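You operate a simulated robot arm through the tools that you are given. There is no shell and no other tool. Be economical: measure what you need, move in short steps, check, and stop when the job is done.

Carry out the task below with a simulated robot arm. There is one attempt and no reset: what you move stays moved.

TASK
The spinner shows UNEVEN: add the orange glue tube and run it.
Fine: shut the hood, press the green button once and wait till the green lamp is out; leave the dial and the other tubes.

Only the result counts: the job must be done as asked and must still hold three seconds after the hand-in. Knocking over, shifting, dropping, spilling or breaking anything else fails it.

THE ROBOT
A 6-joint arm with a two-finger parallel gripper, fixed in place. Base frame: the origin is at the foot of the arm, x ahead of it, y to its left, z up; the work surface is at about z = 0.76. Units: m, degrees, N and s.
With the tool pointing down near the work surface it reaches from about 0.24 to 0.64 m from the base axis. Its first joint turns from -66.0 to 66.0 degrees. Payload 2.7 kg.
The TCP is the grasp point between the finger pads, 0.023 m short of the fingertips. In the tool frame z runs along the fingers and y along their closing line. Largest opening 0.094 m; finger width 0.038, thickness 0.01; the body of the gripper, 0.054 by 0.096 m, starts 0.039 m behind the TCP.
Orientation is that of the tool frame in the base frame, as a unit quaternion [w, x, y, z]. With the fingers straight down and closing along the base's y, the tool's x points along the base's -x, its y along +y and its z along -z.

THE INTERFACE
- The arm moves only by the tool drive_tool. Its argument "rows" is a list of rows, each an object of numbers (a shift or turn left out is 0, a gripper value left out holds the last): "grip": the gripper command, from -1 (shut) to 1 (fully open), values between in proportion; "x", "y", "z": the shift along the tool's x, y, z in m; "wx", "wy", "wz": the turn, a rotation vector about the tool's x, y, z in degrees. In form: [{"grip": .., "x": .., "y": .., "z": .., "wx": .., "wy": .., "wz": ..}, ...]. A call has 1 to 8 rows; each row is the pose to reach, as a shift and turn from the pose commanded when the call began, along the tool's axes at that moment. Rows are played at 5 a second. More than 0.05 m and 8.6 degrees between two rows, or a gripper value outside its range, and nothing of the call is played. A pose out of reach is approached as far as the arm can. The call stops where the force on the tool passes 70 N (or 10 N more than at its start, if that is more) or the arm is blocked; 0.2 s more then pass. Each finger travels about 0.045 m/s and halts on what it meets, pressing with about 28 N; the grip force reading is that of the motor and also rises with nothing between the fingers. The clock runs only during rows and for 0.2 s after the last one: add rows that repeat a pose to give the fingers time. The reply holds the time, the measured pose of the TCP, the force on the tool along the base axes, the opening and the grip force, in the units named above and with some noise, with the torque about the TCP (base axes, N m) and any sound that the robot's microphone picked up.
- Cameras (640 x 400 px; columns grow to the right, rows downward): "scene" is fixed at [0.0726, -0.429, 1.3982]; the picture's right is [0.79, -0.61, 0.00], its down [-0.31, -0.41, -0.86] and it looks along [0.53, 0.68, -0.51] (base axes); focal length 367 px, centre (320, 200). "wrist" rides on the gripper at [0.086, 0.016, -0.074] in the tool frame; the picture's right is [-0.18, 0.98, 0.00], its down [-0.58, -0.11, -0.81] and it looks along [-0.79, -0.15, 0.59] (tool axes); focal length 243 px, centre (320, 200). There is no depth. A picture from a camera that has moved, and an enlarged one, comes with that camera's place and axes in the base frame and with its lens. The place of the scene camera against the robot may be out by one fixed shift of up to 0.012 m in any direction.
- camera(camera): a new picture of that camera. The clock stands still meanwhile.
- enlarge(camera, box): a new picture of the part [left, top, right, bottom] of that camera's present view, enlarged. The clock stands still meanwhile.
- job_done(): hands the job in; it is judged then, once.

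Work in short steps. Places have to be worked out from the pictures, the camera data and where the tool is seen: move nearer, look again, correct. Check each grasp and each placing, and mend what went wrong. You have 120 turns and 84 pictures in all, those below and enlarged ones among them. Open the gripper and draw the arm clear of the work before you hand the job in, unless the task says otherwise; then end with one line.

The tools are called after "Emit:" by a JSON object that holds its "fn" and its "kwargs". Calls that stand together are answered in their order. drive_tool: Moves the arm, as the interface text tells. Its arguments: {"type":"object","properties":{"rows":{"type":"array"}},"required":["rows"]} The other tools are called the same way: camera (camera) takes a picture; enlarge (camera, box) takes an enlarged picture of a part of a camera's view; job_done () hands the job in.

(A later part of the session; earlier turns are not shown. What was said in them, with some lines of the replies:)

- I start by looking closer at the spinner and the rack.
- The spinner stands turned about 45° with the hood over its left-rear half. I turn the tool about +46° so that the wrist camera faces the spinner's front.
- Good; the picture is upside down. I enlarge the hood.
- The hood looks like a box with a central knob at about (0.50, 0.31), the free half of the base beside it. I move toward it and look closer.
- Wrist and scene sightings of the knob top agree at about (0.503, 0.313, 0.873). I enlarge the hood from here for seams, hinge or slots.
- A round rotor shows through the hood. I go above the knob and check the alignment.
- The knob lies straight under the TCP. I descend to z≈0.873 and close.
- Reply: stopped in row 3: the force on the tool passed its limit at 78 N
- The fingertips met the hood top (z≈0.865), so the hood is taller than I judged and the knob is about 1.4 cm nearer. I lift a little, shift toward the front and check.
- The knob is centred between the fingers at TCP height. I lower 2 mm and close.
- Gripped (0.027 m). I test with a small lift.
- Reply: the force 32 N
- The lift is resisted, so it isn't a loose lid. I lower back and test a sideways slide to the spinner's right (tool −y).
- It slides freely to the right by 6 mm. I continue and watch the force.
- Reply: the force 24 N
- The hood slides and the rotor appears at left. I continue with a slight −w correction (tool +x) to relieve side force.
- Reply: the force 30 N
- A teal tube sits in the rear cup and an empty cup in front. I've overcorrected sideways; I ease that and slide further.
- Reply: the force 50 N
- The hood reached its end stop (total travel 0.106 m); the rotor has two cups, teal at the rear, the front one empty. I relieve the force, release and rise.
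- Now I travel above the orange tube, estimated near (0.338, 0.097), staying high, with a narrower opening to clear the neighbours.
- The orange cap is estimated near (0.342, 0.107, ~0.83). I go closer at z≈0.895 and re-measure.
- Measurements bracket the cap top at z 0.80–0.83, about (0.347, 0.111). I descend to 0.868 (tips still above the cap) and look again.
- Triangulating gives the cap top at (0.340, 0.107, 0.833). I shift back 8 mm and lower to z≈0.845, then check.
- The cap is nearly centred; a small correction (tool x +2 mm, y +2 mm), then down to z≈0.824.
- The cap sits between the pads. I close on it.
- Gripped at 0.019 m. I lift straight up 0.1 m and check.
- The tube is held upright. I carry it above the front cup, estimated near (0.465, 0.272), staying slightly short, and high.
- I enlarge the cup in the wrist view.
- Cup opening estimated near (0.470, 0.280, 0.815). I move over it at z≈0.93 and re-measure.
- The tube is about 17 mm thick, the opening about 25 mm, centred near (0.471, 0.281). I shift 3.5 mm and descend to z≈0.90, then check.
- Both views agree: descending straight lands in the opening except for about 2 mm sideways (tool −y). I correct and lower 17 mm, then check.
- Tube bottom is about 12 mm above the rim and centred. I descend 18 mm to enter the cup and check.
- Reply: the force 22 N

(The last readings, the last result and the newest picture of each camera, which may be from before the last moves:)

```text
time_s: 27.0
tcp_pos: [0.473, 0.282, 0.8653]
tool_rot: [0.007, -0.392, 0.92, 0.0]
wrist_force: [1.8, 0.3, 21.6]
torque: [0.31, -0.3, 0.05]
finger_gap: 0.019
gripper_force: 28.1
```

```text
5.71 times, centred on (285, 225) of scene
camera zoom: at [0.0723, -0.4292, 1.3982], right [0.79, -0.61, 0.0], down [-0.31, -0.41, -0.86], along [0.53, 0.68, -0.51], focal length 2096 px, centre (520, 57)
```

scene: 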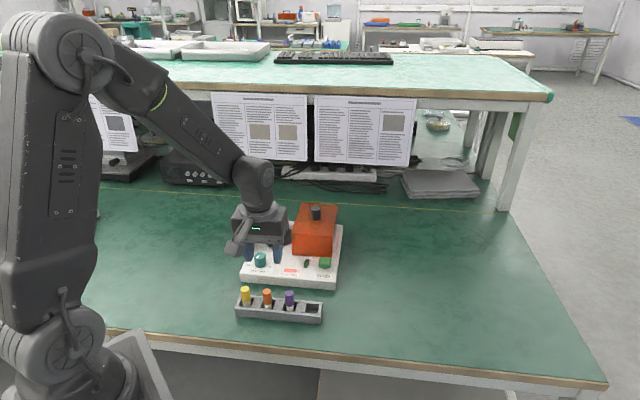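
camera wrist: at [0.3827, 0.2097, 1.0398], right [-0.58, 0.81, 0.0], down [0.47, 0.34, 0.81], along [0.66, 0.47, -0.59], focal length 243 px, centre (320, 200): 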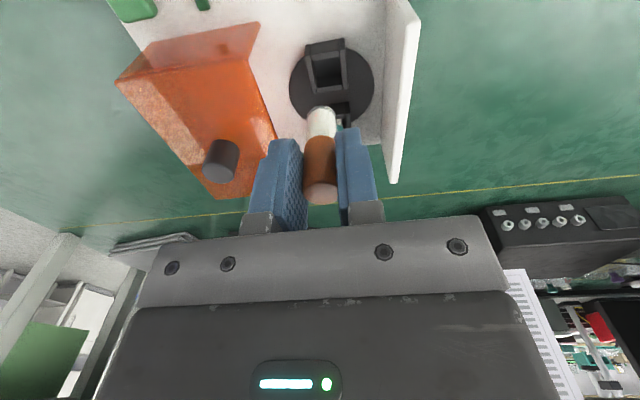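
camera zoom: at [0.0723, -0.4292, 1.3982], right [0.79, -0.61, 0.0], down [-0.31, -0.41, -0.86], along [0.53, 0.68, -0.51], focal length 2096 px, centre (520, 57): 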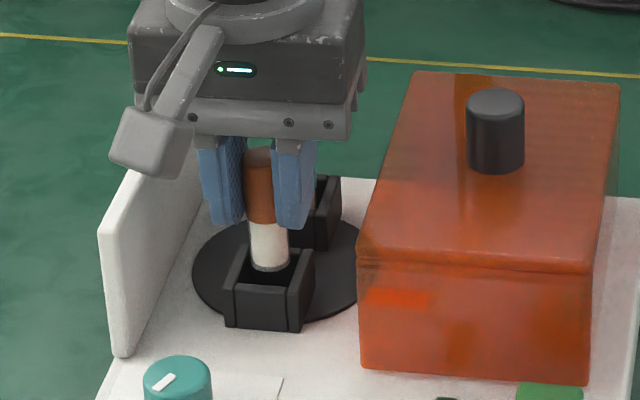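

Contact (22 N): the tube is resting on the cup's rear rim. I raise 6 mm, shift 6 mm toward the front (tool +x) and look.

Emit:
{"fn": "drive_tool", "kwargs": {"rows": [{"grip": -1, "z": -0.005}, {"z": -0.007, "x": 0.004}, {"z": -0.007, "x": 0.006}, {"z": -0.007, "x": 0.006}]}}

Emit:
{"fn": "enlarge", "kwargs": {"camera": "wrist", "box": [240, 20, 420, 200]}}

Emit:
{"fn": "enlarge", "kwargs": {"camera": "scene", "box": [250, 190, 320, 260]}}

```text
time_s: 28.0
tcp_pos: [0.4674, 0.2772, 0.8699]
tool_rot: [0.004, -0.392, 0.92, 0.0]
wrist_force: [0.6, -0.3, 0.1]
torque: [0.02, 0.01, 0.06]
finger_gap: 0.0188
gripper_force: 28.1
```

```text
2.22 times, centred on (330, 110) of wrist
camera zoom: at [0.394, 0.2259, 0.9436], right [-0.58, 0.81, 0.0], down [0.48, 0.34, 0.81], along [0.66, 0.47, -0.59], focal length 539 px, centre (298, 400)
```

zoom: 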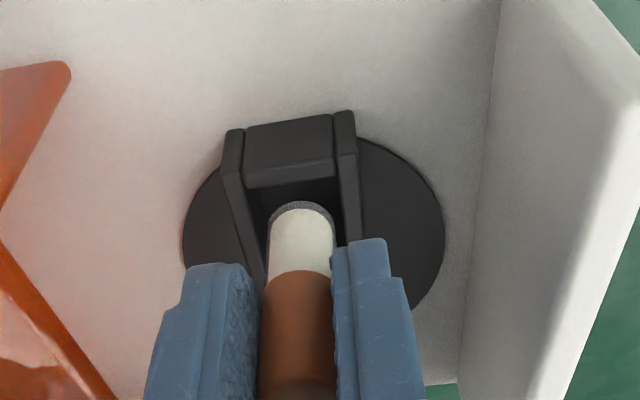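

```text
5.71 times, centred on (285, 225) of scene
camera zoom: at [0.0726, -0.429, 1.3982], right [0.79, -0.61, 0.0], down [-0.31, -0.41, -0.86], along [0.53, 0.68, -0.51], focal length 2096 px, centre (520, 57)
```

zoom: 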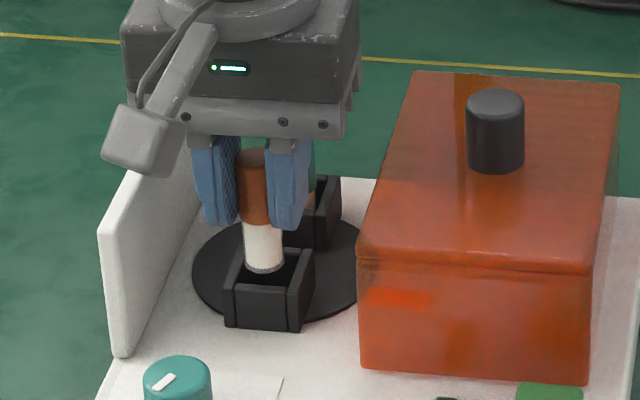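

Now well placed; 1 mm to the right and down again gently.

Emit:
{"fn": "drive_tool", "kwargs": {"rows": [{"grip": -1, "y": -0.001, "z": 0.004}, {"y": -0.001, "z": 0.008}, {"y": -0.001, "z": 0.012}, {"y": -0.001, "z": 0.012}]}}

Emit:
{"fn": "enlarge", "kwargs": {"camera": "wrist", "box": [240, 20, 420, 200]}}

Emit:
{"fn": "enlarge", "kwargs": {"camera": "scene", "box": [250, 190, 320, 260]}}

```text
time_s: 29.0
tcp_pos: [0.4689, 0.2774, 0.8588]
tool_rot: [0.005, -0.393, 0.92, 0.0]
wrist_force: [-0.1, -0.2, -0.3]
torque: [0.02, 0.03, -0.03]
finger_gap: 0.0188
gripper_force: 27.9
```

```text
2.22 times, centred on (330, 110) of wrist
camera zoom: at [0.3952, 0.2255, 0.932], right [-0.58, 0.81, 0.0], down [0.47, 0.34, 0.81], along [0.66, 0.47, -0.58], focal length 539 px, centre (298, 400)
```

zoom: 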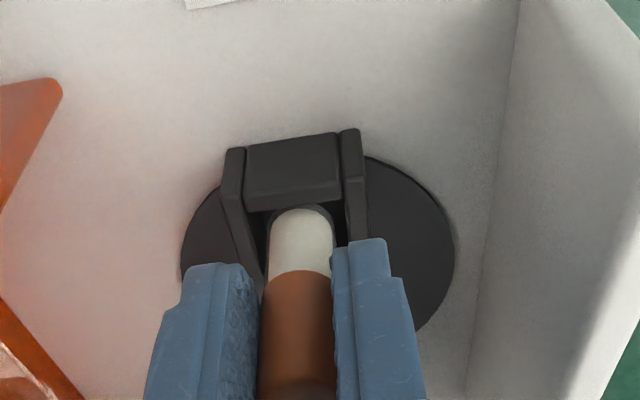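

```text
5.71 times, centred on (285, 225) of scene
camera zoom: at [0.0726, -0.429, 1.3982], right [0.79, -0.61, 0.0], down [-0.31, -0.41, -0.86], along [0.53, 0.68, -0.51], focal length 2096 px, centre (520, 57)
```

zoom: 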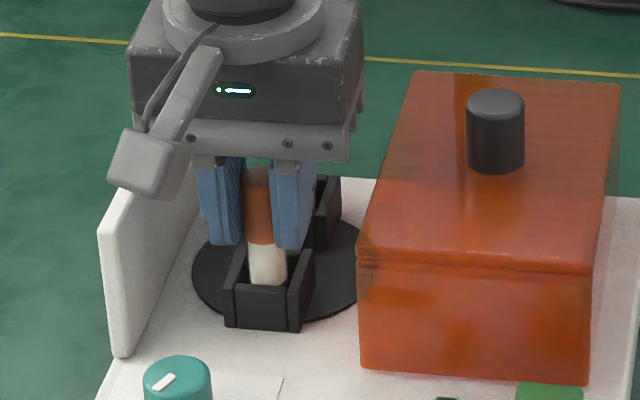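

The tube has entered with no force. I lower another 15 mm toward the cup floor.

Emit:
{"fn": "drive_tool", "kwargs": {"rows": [{"grip": -1, "z": 0.004}, {"z": 0.008}, {"z": 0.011}, {"z": 0.014}, {"z": 0.014}]}}

Emit:
{"fn": "enlarge", "kwargs": {"camera": "scene", "box": [250, 190, 320, 260]}}

```text
time_s: 30.2
tcp_pos: [0.4678, 0.2767, 0.8439]
tool_rot: [0.005, -0.392, 0.92, 0.0]
wrist_force: [0.9, 0.3, -0.2]
torque: [-0.02, 0.02, 0.0]
finger_gap: 0.0186
gripper_force: 27.8
```

```text
5.71 times, centred on (285, 225) of scene
camera zoom: at [0.0726, -0.429, 1.3982], right [0.79, -0.61, 0.0], down [-0.31, -0.41, -0.86], along [0.53, 0.68, -0.51], focal length 2096 px, centre (520, 57)
```

zoom: 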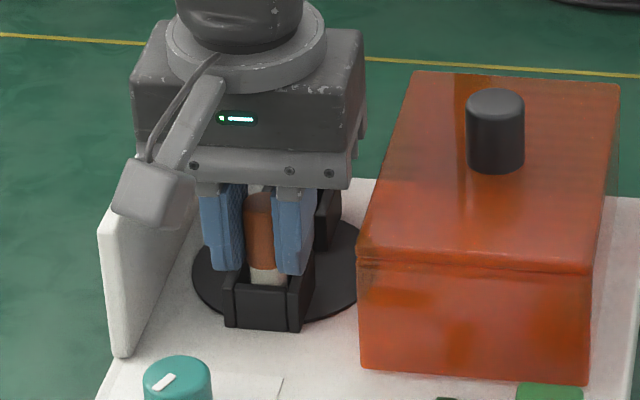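

No floor contact yet; I creep 6 mm more.

Emit:
{"fn": "drive_tool", "kwargs": {"rows": [{"grip": -1, "z": 0.002}, {"z": 0.004}, {"z": 0.006}, {"z": 0.006}]}}

Emit:
{"fn": "enlarge", "kwargs": {"camera": "scene", "box": [250, 190, 320, 260]}}

Emit:
{"fn": "enlarge", "kwargs": {"camera": "wrist", "box": [240, 20, 420, 200]}}

```text
time_s: 31.2
tcp_pos: [0.4699, 0.2764, 0.8412]
tool_rot: [0.006, -0.393, 0.92, 0.001]
wrist_force: [-2.5, -1.7, 20.9]
torque: [0.04, 0.08, 0.03]
finger_gap: 0.0189
gripper_force: 28.3
```

```text
5.71 times, centred on (285, 225) of scene
camera zoom: at [0.0722, -0.4292, 1.3981], right [0.79, -0.61, 0.0], down [-0.31, -0.41, -0.86], along [0.53, 0.68, -0.51], focal length 2096 px, centre (520, 57)
```

zoom: 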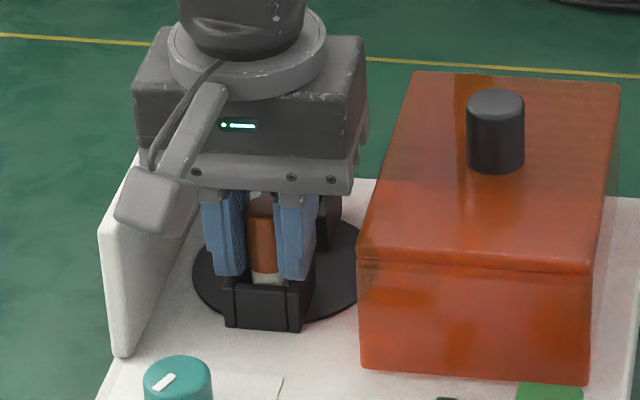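

```text
2.22 times, centred on (330, 110) of wrist
camera zoom: at [0.396, 0.2256, 0.9134], right [-0.58, 0.81, 0.0], down [0.47, 0.34, 0.81], along [0.66, 0.47, -0.58], focal length 539 px, centre (298, 400)
```

zoom: 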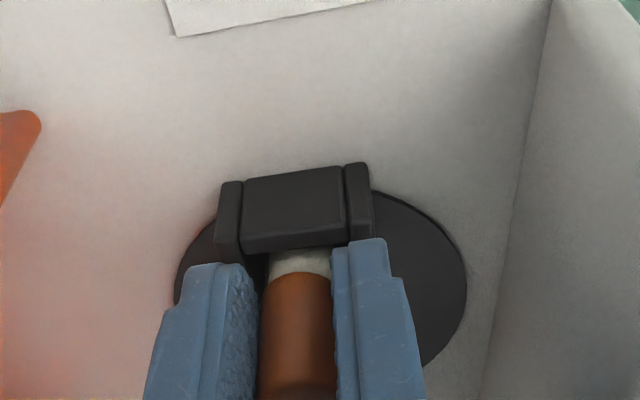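

Contact: the tube is on the floor (or the tips on the rim), within a couple of mm of seated. I relieve 2 mm and open gently.

Emit:
{"fn": "drive_tool", "kwargs": {"rows": [{"grip": -1, "z": -0.003}, {"z": -0.003, "grip": -0.5}, {"z": -0.003, "grip": -0.3}, {"z": -0.003, "grip": -0.3}, {"z": -0.003, "grip": -0.3}]}}

Emit:
{"fn": "enlarge", "kwargs": {"camera": "wrist", "box": [240, 20, 420, 200]}}

```text
time_s: 32.4
tcp_pos: [0.4695, 0.2762, 0.8411]
tool_rot: [0.004, -0.392, 0.92, 0.0]
wrist_force: [-0.8, -0.7, 0.3]
torque: [0.01, -0.03, 0.01]
finger_gap: 0.033
gripper_force: 0.1
```

```text
2.22 times, centred on (330, 110) of wrist
camera zoom: at [0.3954, 0.2251, 0.9146], right [-0.58, 0.81, 0.0], down [0.47, 0.34, 0.81], along [0.66, 0.47, -0.58], focal length 539 px, centre (298, 400)
```

zoom: 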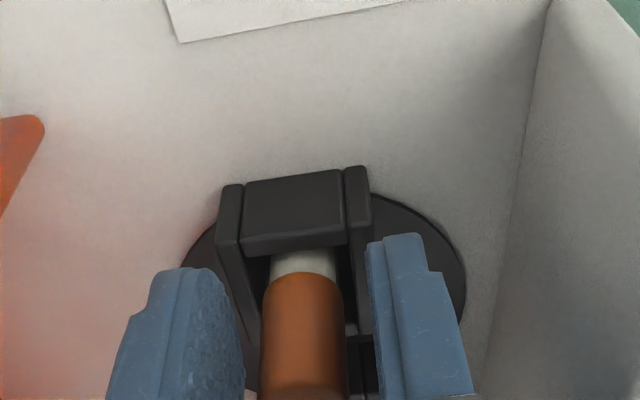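

Released; the tube stands in the cup. I raise straight up and check clear views.

Emit:
{"fn": "drive_tool", "kwargs": {"rows": [{"grip": -0.3, "z": -0.015}, {"z": -0.04}, {"z": -0.08}, {"z": -0.12}, {"z": -0.14}, {"z": -0.14}]}}

Emit:
{"fn": "enlarge", "kwargs": {"camera": "scene", "box": [225, 180, 355, 330]}}

```text
time_s: 33.8
tcp_pos: [0.4662, 0.2759, 0.981]
tool_rot: [0.005, -0.392, 0.92, 0.0]
wrist_force: [-0.1, -0.6, 0.2]
torque: [0.02, 0.01, 0.0]
finger_gap: 0.0324
gripper_force: 0.0
```

```text
2.67 times, centred on (290, 255) of scene
camera zoom: at [0.0726, -0.429, 1.3982], right [0.79, -0.61, 0.0], down [-0.31, -0.41, -0.86], along [0.53, 0.68, -0.51], focal length 978 px, centre (400, 53)
```

zoom: 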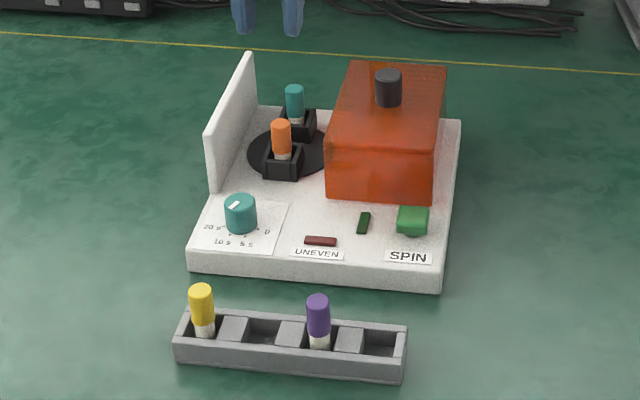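

UNEVEN is out and the tube is seated. I go back over the knob, recorded at (0.5685, 0.2284).

Emit:
{"fn": "drive_tool", "kwargs": {"rows": [{"grip": 0, "x": -0.012, "y": -0.035, "z": 0}, {"x": -0.024, "y": -0.07, "z": 0}, {"x": -0.0365, "y": -0.1065, "z": 0.0}, {"x": -0.0365, "y": -0.1065, "z": 0.04}, {"x": -0.0365, "y": -0.1065, "z": 0.06}, {"x": -0.0365, "y": -0.1065, "z": 0.06}]}}

Emit:
{"fn": "camera", "kwargs": {"camera": "wrist"}}

```text
time_s: 35.2
tcp_pos: [0.5682, 0.229, 0.9215]
tool_rot: [0.004, -0.392, 0.92, 0.0]
wrist_force: [0.3, 0.7, -0.9]
torque: [0.04, -0.01, 0.0]
finger_gap: 0.047
gripper_force: 0.0
```

```text
30 pictures are left
camera wrist: at [0.4969, 0.1779, 0.9953], right [-0.58, 0.81, 0.0], down [0.47, 0.34, 0.81], along [0.66, 0.47, -0.58], focal length 243 px, centre (320, 200)
```

wrist: 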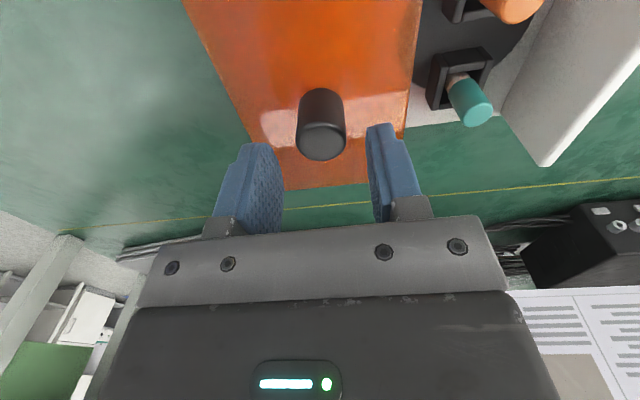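

Aligned. I descend to 0.8905 and grip.

Emit:
{"fn": "drive_tool", "kwargs": {"rows": [{"grip": 0, "z": 0.015}, {"z": 0.025}, {"z": 0.031}, {"z": 0.031}, {"z": 0.031, "grip": -1}, {"z": 0.031}, {"z": 0.031}, {"z": 0.031}]}}

```text
time_s: 37.0
tcp_pos: [0.57, 0.2289, 0.8902]
tool_rot: [0.004, -0.392, 0.92, 0.0]
wrist_force: [-1.9, 1.6, 0.1]
torque: [0.45, 0.57, 0.03]
finger_gap: 0.0274
gripper_force: 44.7
```

I slide the hood back toward the wall.

Emit:
{"fn": "drive_tool", "kwargs": {"rows": [{"grip": -1, "x": -0.0003, "y": 0.01}, {"x": -0.0006, "y": 0.02}, {"x": -0.001, "y": 0.03}, {"x": -0.0013, "y": 0.04}, {"x": -0.0016, "y": 0.05}, {"x": -0.0016, "y": 0.05}]}}

```text
time_s: 38.4
tcp_pos: [0.5349, 0.2664, 0.8922]
tool_rot: [0.003, -0.393, 0.92, -0.001]
wrist_force: [-7.8, -6.9, 7.8]
torque: [0.02, 0.83, -0.07]
finger_gap: 0.0277
gripper_force: 44.9
```

Going well; I continue.

Emit:
{"fn": "drive_tool", "kwargs": {"rows": [{"grip": -1, "x": 0.0, "y": 0.01}, {"x": -0.0003, "y": 0.02}, {"x": -0.0006, "y": 0.03}, {"x": -0.001, "y": 0.04}, {"x": -0.0012, "y": 0.048}, {"x": -0.0012, "y": 0.048}]}}

Emit:
{"fn": "enlarge", "kwargs": {"camera": "scene", "box": [225, 180, 355, 290]}}

```text
time_s: 39.8
tcp_pos: [0.5023, 0.2982, 0.8913]
tool_rot: [0.003, -0.392, 0.92, 0.0]
wrist_force: [-11.4, -11.7, 6.0]
torque: [0.93, -0.02, -0.12]
finger_gap: 0.0277
gripper_force: 45.1
```

```text
3.64 times, centred on (290, 235) of scene
camera zoom: at [0.0722, -0.4294, 1.3981], right [0.79, -0.61, 0.0], down [-0.31, -0.4, -0.86], along [0.53, 0.68, -0.51], focal length 1334 px, centre (429, 73)
```

zoom: 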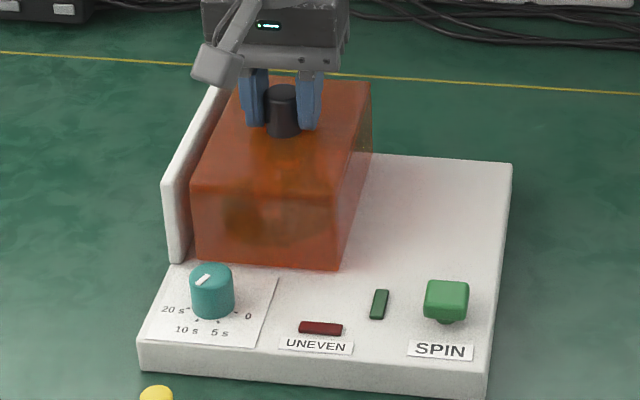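

About 10 mm remain; I push to the end stop.

Emit:
{"fn": "drive_tool", "kwargs": {"rows": [{"grip": -1, "x": 0.001, "y": 0.005}, {"x": 0.001, "y": 0.01}, {"x": 0.001, "y": 0.013}, {"x": 0.001, "y": 0.013}]}}

Emit:
{"fn": "enlarge", "kwargs": {"camera": "scene", "box": [225, 180, 355, 290]}}

```text
time_s: 40.8
tcp_pos: [0.4954, 0.3048, 0.8914]
tool_rot: [0.007, -0.391, 0.92, -0.002]
wrist_force: [29.1, -16.4, -5.9]
torque: [0.47, -0.02, 0.31]
finger_gap: 0.0274
gripper_force: 45.0
```

```text
3.64 times, centred on (290, 235) of scene
camera zoom: at [0.0734, -0.4294, 1.398], right [0.79, -0.61, 0.0], down [-0.31, -0.4, -0.86], along [0.52, 0.68, -0.51], focal length 1334 px, centre (429, 73)
```

zoom: 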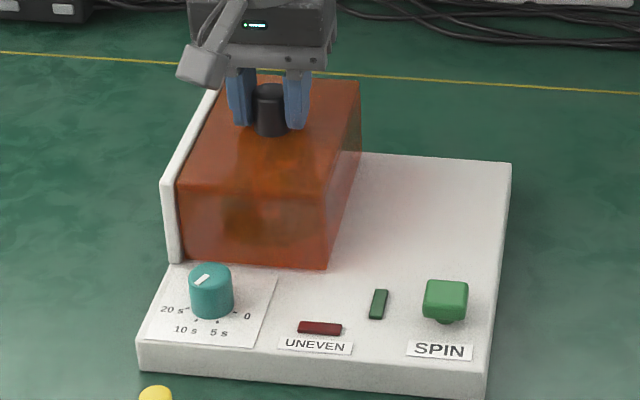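

End stop reached (33 N). I relieve the force, release and rise.

Emit:
{"fn": "drive_tool", "kwargs": {"rows": [{"grip": -1, "y": -0.003}, {"y": -0.003, "grip": 0.1}, {"y": -0.003}, {"y": -0.003}, {"y": -0.003, "z": -0.02}, {"y": -0.003, "z": -0.05}, {"y": -0.003, "z": -0.09}, {"y": -0.003, "z": -0.09}]}}

Emit:
{"fn": "enlarge", "kwargs": {"camera": "scene", "box": [225, 180, 355, 290]}}

```text
time_s: 42.6
tcp_pos: [0.4924, 0.3052, 0.9815]
tool_rot: [0.005, -0.393, 0.92, 0.0]
wrist_force: [-0.2, 0.6, 0.5]
torque: [0.02, 0.0, -0.01]
finger_gap: 0.0517
gripper_force: 0.1
```

```text
3.64 times, centred on (290, 235) of scene
camera zoom: at [0.0726, -0.429, 1.3982], right [0.79, -0.61, 0.0], down [-0.31, -0.41, -0.86], along [0.53, 0.68, -0.51], focal length 1334 px, centre (429, 73)
```

zoom: 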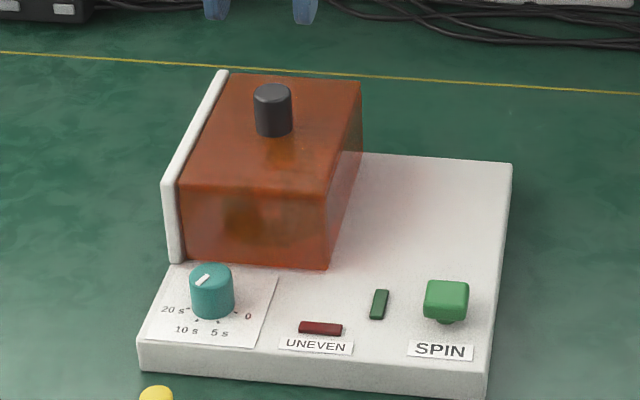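

The hood is shut. I close the gripper and move above the green button, estimated near (0.510, 0.123).

Emit:
{"fn": "drive_tool", "kwargs": {"rows": [{"grip": -1, "x": 0.03, "y": -0.033}, {"x": 0.06, "y": -0.066}, {"x": 0.09, "y": -0.1}, {"x": 0.1265, "y": -0.1337}, {"x": 0.1265, "y": -0.1387, "z": 0.03}, {"x": 0.1265, "y": -0.1387, "z": 0.06}, {"x": 0.1265, "y": -0.1387, "z": 0.06}]}}

Emit:
{"fn": "camera", "kwargs": {"camera": "wrist"}}

Emit:
{"fn": "enlarge", "kwargs": {"camera": "scene", "box": [255, 190, 355, 290]}}

```text
time_s: 44.2
tcp_pos: [0.5054, 0.1175, 0.921]
tool_rot: [0.004, -0.392, 0.92, 0.001]
wrist_force: [-0.3, -0.6, 0.2]
torque: [0.02, -0.01, -0.02]
finger_gap: 0.0002
gripper_force: 28.4
```

```text
26 pictures are left
camera wrist: at [0.4328, 0.0658, 0.9934], right [-0.58, 0.81, 0.0], down [0.47, 0.34, 0.81], along [0.66, 0.47, -0.58], focal length 243 px, centre (320, 200)
```

wrist: 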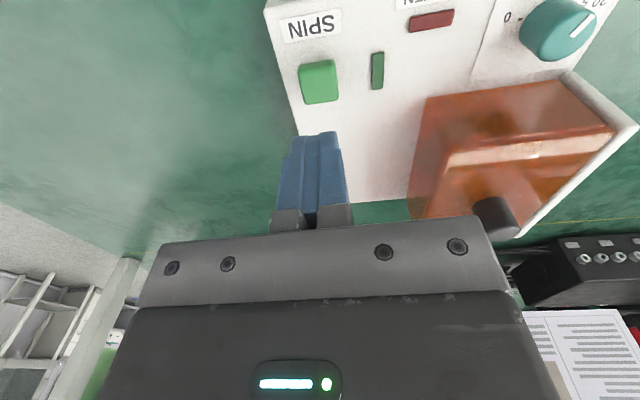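

```text
4.00 times, centred on (305, 240) of scene
camera zoom: at [0.0726, -0.429, 1.3982], right [0.79, -0.61, 0.0], down [-0.31, -0.41, -0.86], along [0.53, 0.68, -0.51], focal length 1467 px, centre (380, 40)
```

zoom: 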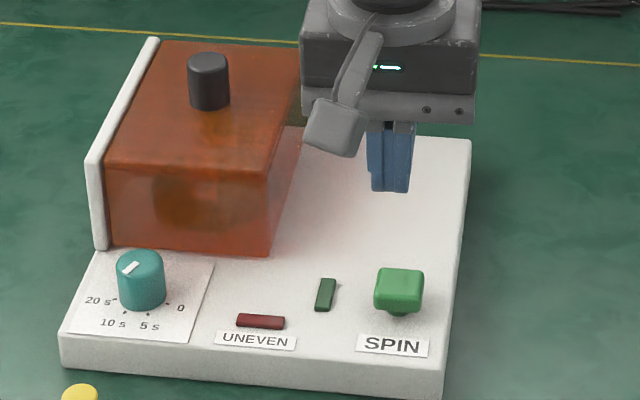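

Both cameras put the button at (0.511, 0.122, ~0.815). I align above it at z≈0.852 (tips ~0.829) and check.

Emit:
{"fn": "drive_tool", "kwargs": {"rows": [{"grip": -1, "x": -0.007, "y": -0.001, "z": 0.03}, {"x": -0.007, "y": -0.001, "z": 0.06}, {"x": -0.007, "y": -0.001, "z": 0.069}, {"x": -0.007, "y": -0.001, "z": 0.069}]}}

Emit:
{"fn": "camera", "kwargs": {"camera": "wrist"}}

Emit:
{"fn": "enlarge", "kwargs": {"camera": "scene", "box": [255, 190, 355, 290]}}

```text
time_s: 45.2
tcp_pos: [0.5127, 0.1227, 0.851]
tool_rot: [0.004, -0.392, 0.92, -0.001]
wrist_force: [0.7, -0.7, -0.7]
torque: [-0.01, 0.0, -0.02]
finger_gap: 0.0
gripper_force: 27.8
```

```text
24 pictures are left
camera wrist: at [0.4384, 0.0706, 0.9244], right [-0.58, 0.81, 0.0], down [0.47, 0.34, 0.81], along [0.66, 0.47, -0.58], focal length 243 px, centre (320, 200)
```

wrist: 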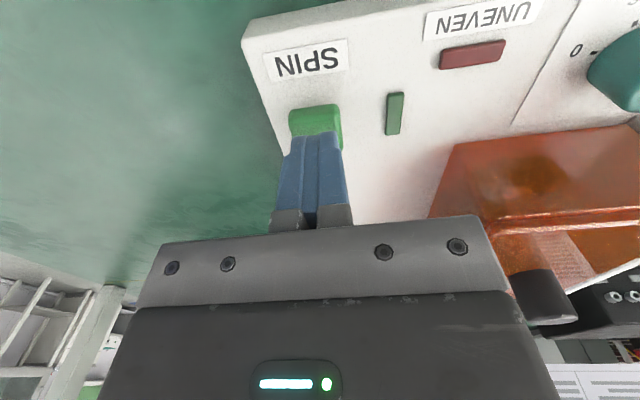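

```text
4.00 times, centred on (305, 240) of scene
camera zoom: at [0.0726, -0.429, 1.3982], right [0.79, -0.61, 0.0], down [-0.31, -0.41, -0.86], along [0.53, 0.68, -0.51], focal length 1467 px, centre (380, 40)
```

zoom: 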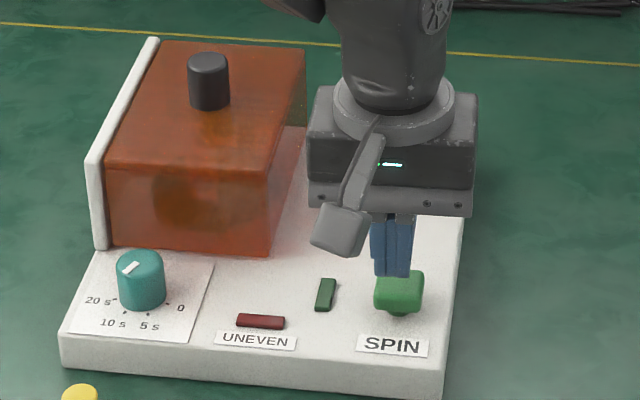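

Tips are just above the button, slightly to the rear; I shift 3 mm forward, 2 mm right, and descend slowly to contact.

Emit:
{"fn": "drive_tool", "kwargs": {"rows": [{"grip": -1, "x": 0.003, "y": -0.002}, {"x": 0.003, "y": -0.002, "z": 0.006}, {"x": 0.003, "y": -0.002, "z": 0.01}, {"x": 0.003, "y": -0.002, "z": 0.013}]}}

Emit:
{"fn": "enlarge", "kwargs": {"camera": "scene", "box": [255, 190, 355, 290]}}

```text
time_s: 46.2
tcp_pos: [0.51, 0.1188, 0.8396]
tool_rot: [0.005, -0.393, 0.92, 0.0]
wrist_force: [0.2, 0.8, 0.3]
torque: [-0.01, -0.05, 0.01]
finger_gap: 0.0
gripper_force: 28.2
```

```text
4.00 times, centred on (305, 240) of scene
camera zoom: at [0.0726, -0.429, 1.3982], right [0.79, -0.61, 0.0], down [-0.31, -0.41, -0.86], along [0.53, 0.68, -0.51], focal length 1467 px, centre (380, 40)
```

zoom: 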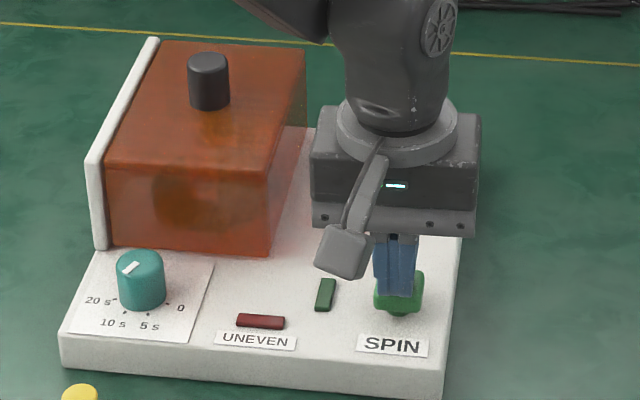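

No contact yet. I press on in 1.5 mm steps, then come straight up within the same call once past the expected travel.

Emit:
{"fn": "drive_tool", "kwargs": {"rows": [{"grip": -1, "z": 0.0015}, {"z": 0.003}, {"z": 0.0045}, {"z": 0.006}]}}

Emit:
{"fn": "enlarge", "kwargs": {"camera": "scene", "box": [255, 190, 355, 290]}}

```text
time_s: 47.2
tcp_pos: [0.5105, 0.1192, 0.8337]
tool_rot: [0.005, -0.392, 0.92, 0.0]
wrist_force: [0.3, 1.1, 2.2]
torque: [0.03, 0.07, 0.02]
finger_gap: 0.0
gripper_force: 27.8
```

```text
4.00 times, centred on (305, 240) of scene
camera zoom: at [0.0725, -0.429, 1.3982], right [0.79, -0.61, 0.0], down [-0.31, -0.41, -0.86], along [0.53, 0.68, -0.51], focal length 1467 px, centre (380, 40)
```

zoom: 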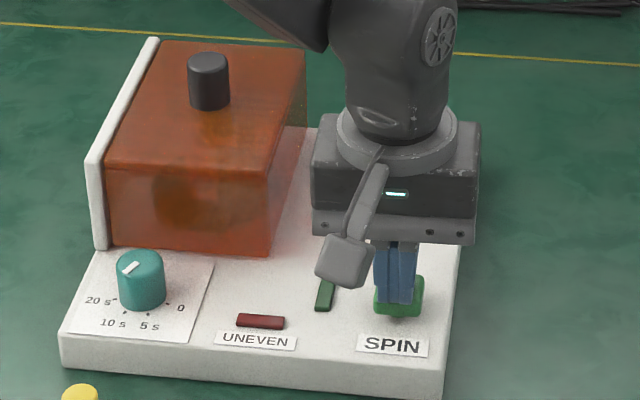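

Contact just begun (2 N). I press further in small steps.

Emit:
{"fn": "drive_tool", "kwargs": {"rows": [{"grip": -1, "z": 0.001}, {"z": 0.002}, {"z": 0.003}]}}

Emit:
{"fn": "enlarge", "kwargs": {"camera": "scene", "box": [255, 190, 355, 290]}}

```text
time_s: 48.0
tcp_pos: [0.5115, 0.1193, 0.8302]
tool_rot: [0.006, -0.392, 0.92, 0.0]
wrist_force: [1.1, -1.6, 3.5]
torque: [-0.04, 0.0, 0.01]
finger_gap: 0.0002
gripper_force: 28.1
heard: click
```

```text
4.00 times, centred on (305, 240) of scene
camera zoom: at [0.0726, -0.429, 1.3982], right [0.79, -0.61, 0.0], down [-0.31, -0.41, -0.86], along [0.53, 0.68, -0.51], focal length 1467 px, centre (380, 40)
```

zoom: 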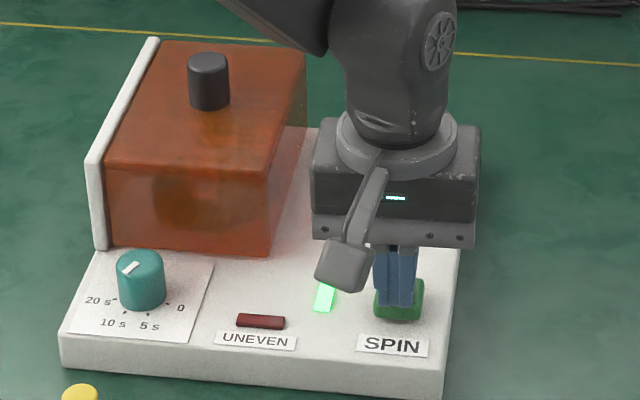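

A click, and the green lamp is on. I rise straight up, clear of everything, and open the gripper.

Emit:
{"fn": "drive_tool", "kwargs": {"rows": [{"grip": -1, "z": -0.01}, {"z": -0.04}, {"z": -0.08}, {"z": -0.12}, {"z": -0.16, "grip": 0}, {"z": -0.16}, {"z": -0.16}, {"z": -0.16}]}}

Emit:
{"fn": "enlarge", "kwargs": {"camera": "scene", "box": [225, 190, 355, 330]}}

```text
time_s: 49.8
tcp_pos: [0.51, 0.1201, 0.9908]
tool_rot: [0.003, -0.392, 0.92, -0.001]
wrist_force: [0.4, 0.0, 0.0]
torque: [0.01, 0.0, 0.01]
finger_gap: 0.0474
gripper_force: 0.1
```

```text
2.86 times, centred on (290, 260) of scene
camera zoom: at [0.0726, -0.429, 1.3982], right [0.79, -0.61, 0.0], down [-0.31, -0.41, -0.86], along [0.53, 0.68, -0.51], focal length 1048 px, centre (406, 29)
```

zoom: 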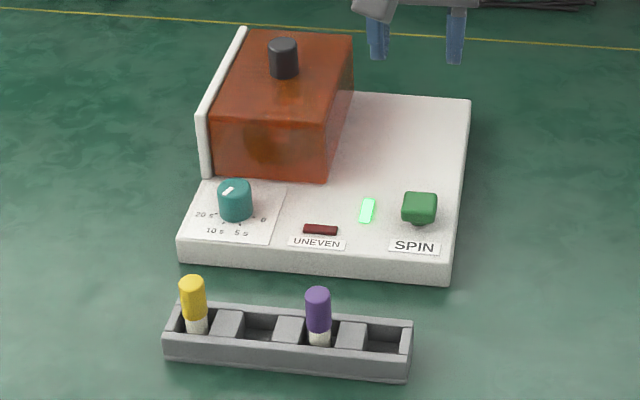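

Running. I wait, holding still; the dial seems set near 20 s.

Emit:
{"fn": "drive_tool", "kwargs": {"rows": [{"z": -0.02}, {"z": -0.04}, {"z": -0.04}, {"z": -0.04}, {"z": -0.04}, {"z": -0.04}, {"z": -0.04}, {"z": -0.04}]}}

Emit:
{"fn": "drive_tool", "kwargs": {"rows": [{"z": 0}, {"z": 0}, {"z": 0}, {"z": 0}, {"z": 0}, {"z": 0}, {"z": 0}, {"z": 0}]}}

Emit:
{"fn": "drive_tool", "kwargs": {"rows": [{"z": 0}, {"z": 0}, {"z": 0}, {"z": 0}, {"z": 0}, {"z": 0}, {"z": 0}, {"z": 0}]}}

Emit:
{"fn": "drive_tool", "kwargs": {"rows": [{"z": 0}, {"z": 0}, {"z": 0}, {"z": 0}, {"z": 0}, {"z": 0}, {"z": 0}, {"z": 0}]}}

Emit:
{"fn": "drive_tool", "kwargs": {"rows": [{"z": 0}, {"z": 0}, {"z": 0}, {"z": 0}, {"z": 0}, {"z": 0}, {"z": 0}, {"z": 0}]}}

Emit:
{"fn": "enlarge", "kwargs": {"camera": "scene", "box": [225, 190, 355, 330]}}

```text
time_s: 51.6
tcp_pos: [0.5096, 0.1189, 1.0289]
tool_rot: [0.004, -0.392, 0.92, 0.0]
wrist_force: [-0.8, 0.2, -0.3]
torque: [-0.02, 0.04, 0.0]
finger_gap: 0.0469
gripper_force: 0.0
```

```text
time_s: 53.4
tcp_pos: [0.5087, 0.119, 1.0296]
tool_rot: [0.004, -0.393, 0.919, 0.0]
wrist_force: [-0.7, -0.1, -0.8]
torque: [0.02, -0.01, -0.01]
finger_gap: 0.0472
gripper_force: 0.0
```

```text
time_s: 55.2
tcp_pos: [0.5091, 0.1185, 1.0307]
tool_rot: [0.004, -0.392, 0.92, 0.0]
wrist_force: [0.4, 0.3, 0.4]
torque: [0.0, 0.01, -0.03]
finger_gap: 0.0469
gripper_force: 0.1
```

```text
time_s: 57.0
tcp_pos: [0.509, 0.1189, 1.0311]
tool_rot: [0.004, -0.392, 0.92, 0.0]
wrist_force: [-0.7, 0.0, 0.3]
torque: [-0.04, 0.01, 0.0]
finger_gap: 0.0472
gripper_force: 0.2
```

```text
time_s: 58.8
tcp_pos: [0.5085, 0.119, 1.0305]
tool_rot: [0.004, -0.393, 0.919, 0.0]
wrist_force: [-0.4, 0.1, -0.4]
torque: [0.0, 0.0, 0.0]
finger_gap: 0.0469
gripper_force: 0.0
```

```text
2.86 times, centred on (290, 260) of scene
camera zoom: at [0.0726, -0.429, 1.3982], right [0.79, -0.61, 0.0], down [-0.31, -0.41, -0.86], along [0.53, 0.68, -0.51], focal length 1048 px, centre (406, 29)
```

zoom: 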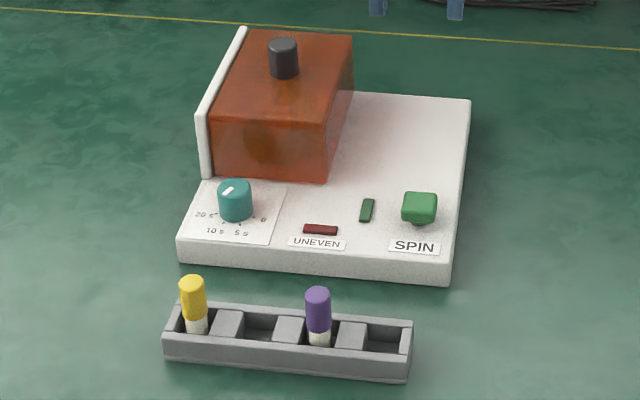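

The green lamp is out and UNEVEN is dark. I open the gripper fully and confirm once more.

Emit:
{"fn": "drive_tool", "kwargs": {"rows": [{"grip": 1}, {"grip": 1}, {"grip": 1}, {"grip": 1}, {"grip": 1}, {"grip": 1}]}}

Emit:
{"fn": "camera", "kwargs": {"camera": "scene"}}

```text
time_s: 60.2
tcp_pos: [0.5094, 0.1175, 1.0289]
tool_rot: [0.004, -0.392, 0.92, 0.0]
wrist_force: [0.0, 0.4, 0.6]
torque: [0.0, 0.0, 0.02]
finger_gap: 0.094
gripper_force: 0.0
```

```text
17 pictures are left
```

scene: 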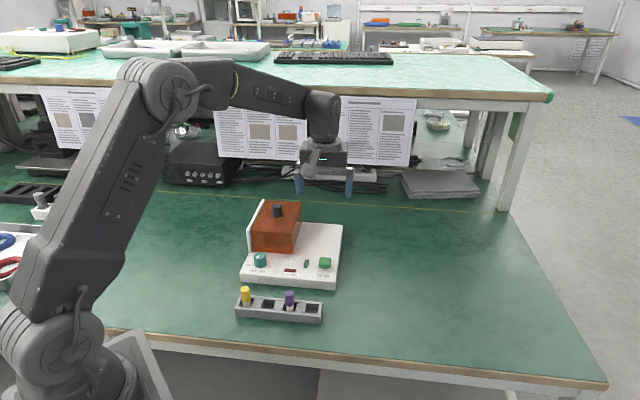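

All is in order: lamps are out, hood shut, arm clear. I hand in.

Emit:
{"fn": "job_done", "kwargs": {}}

```text
The job is handed in.
```

The orange tube is in the rotor, the hood is shut, and one press of the green button ran the spinner until the green lamp went out; UNEVEN is off, and the dial and other tubes were left alone.
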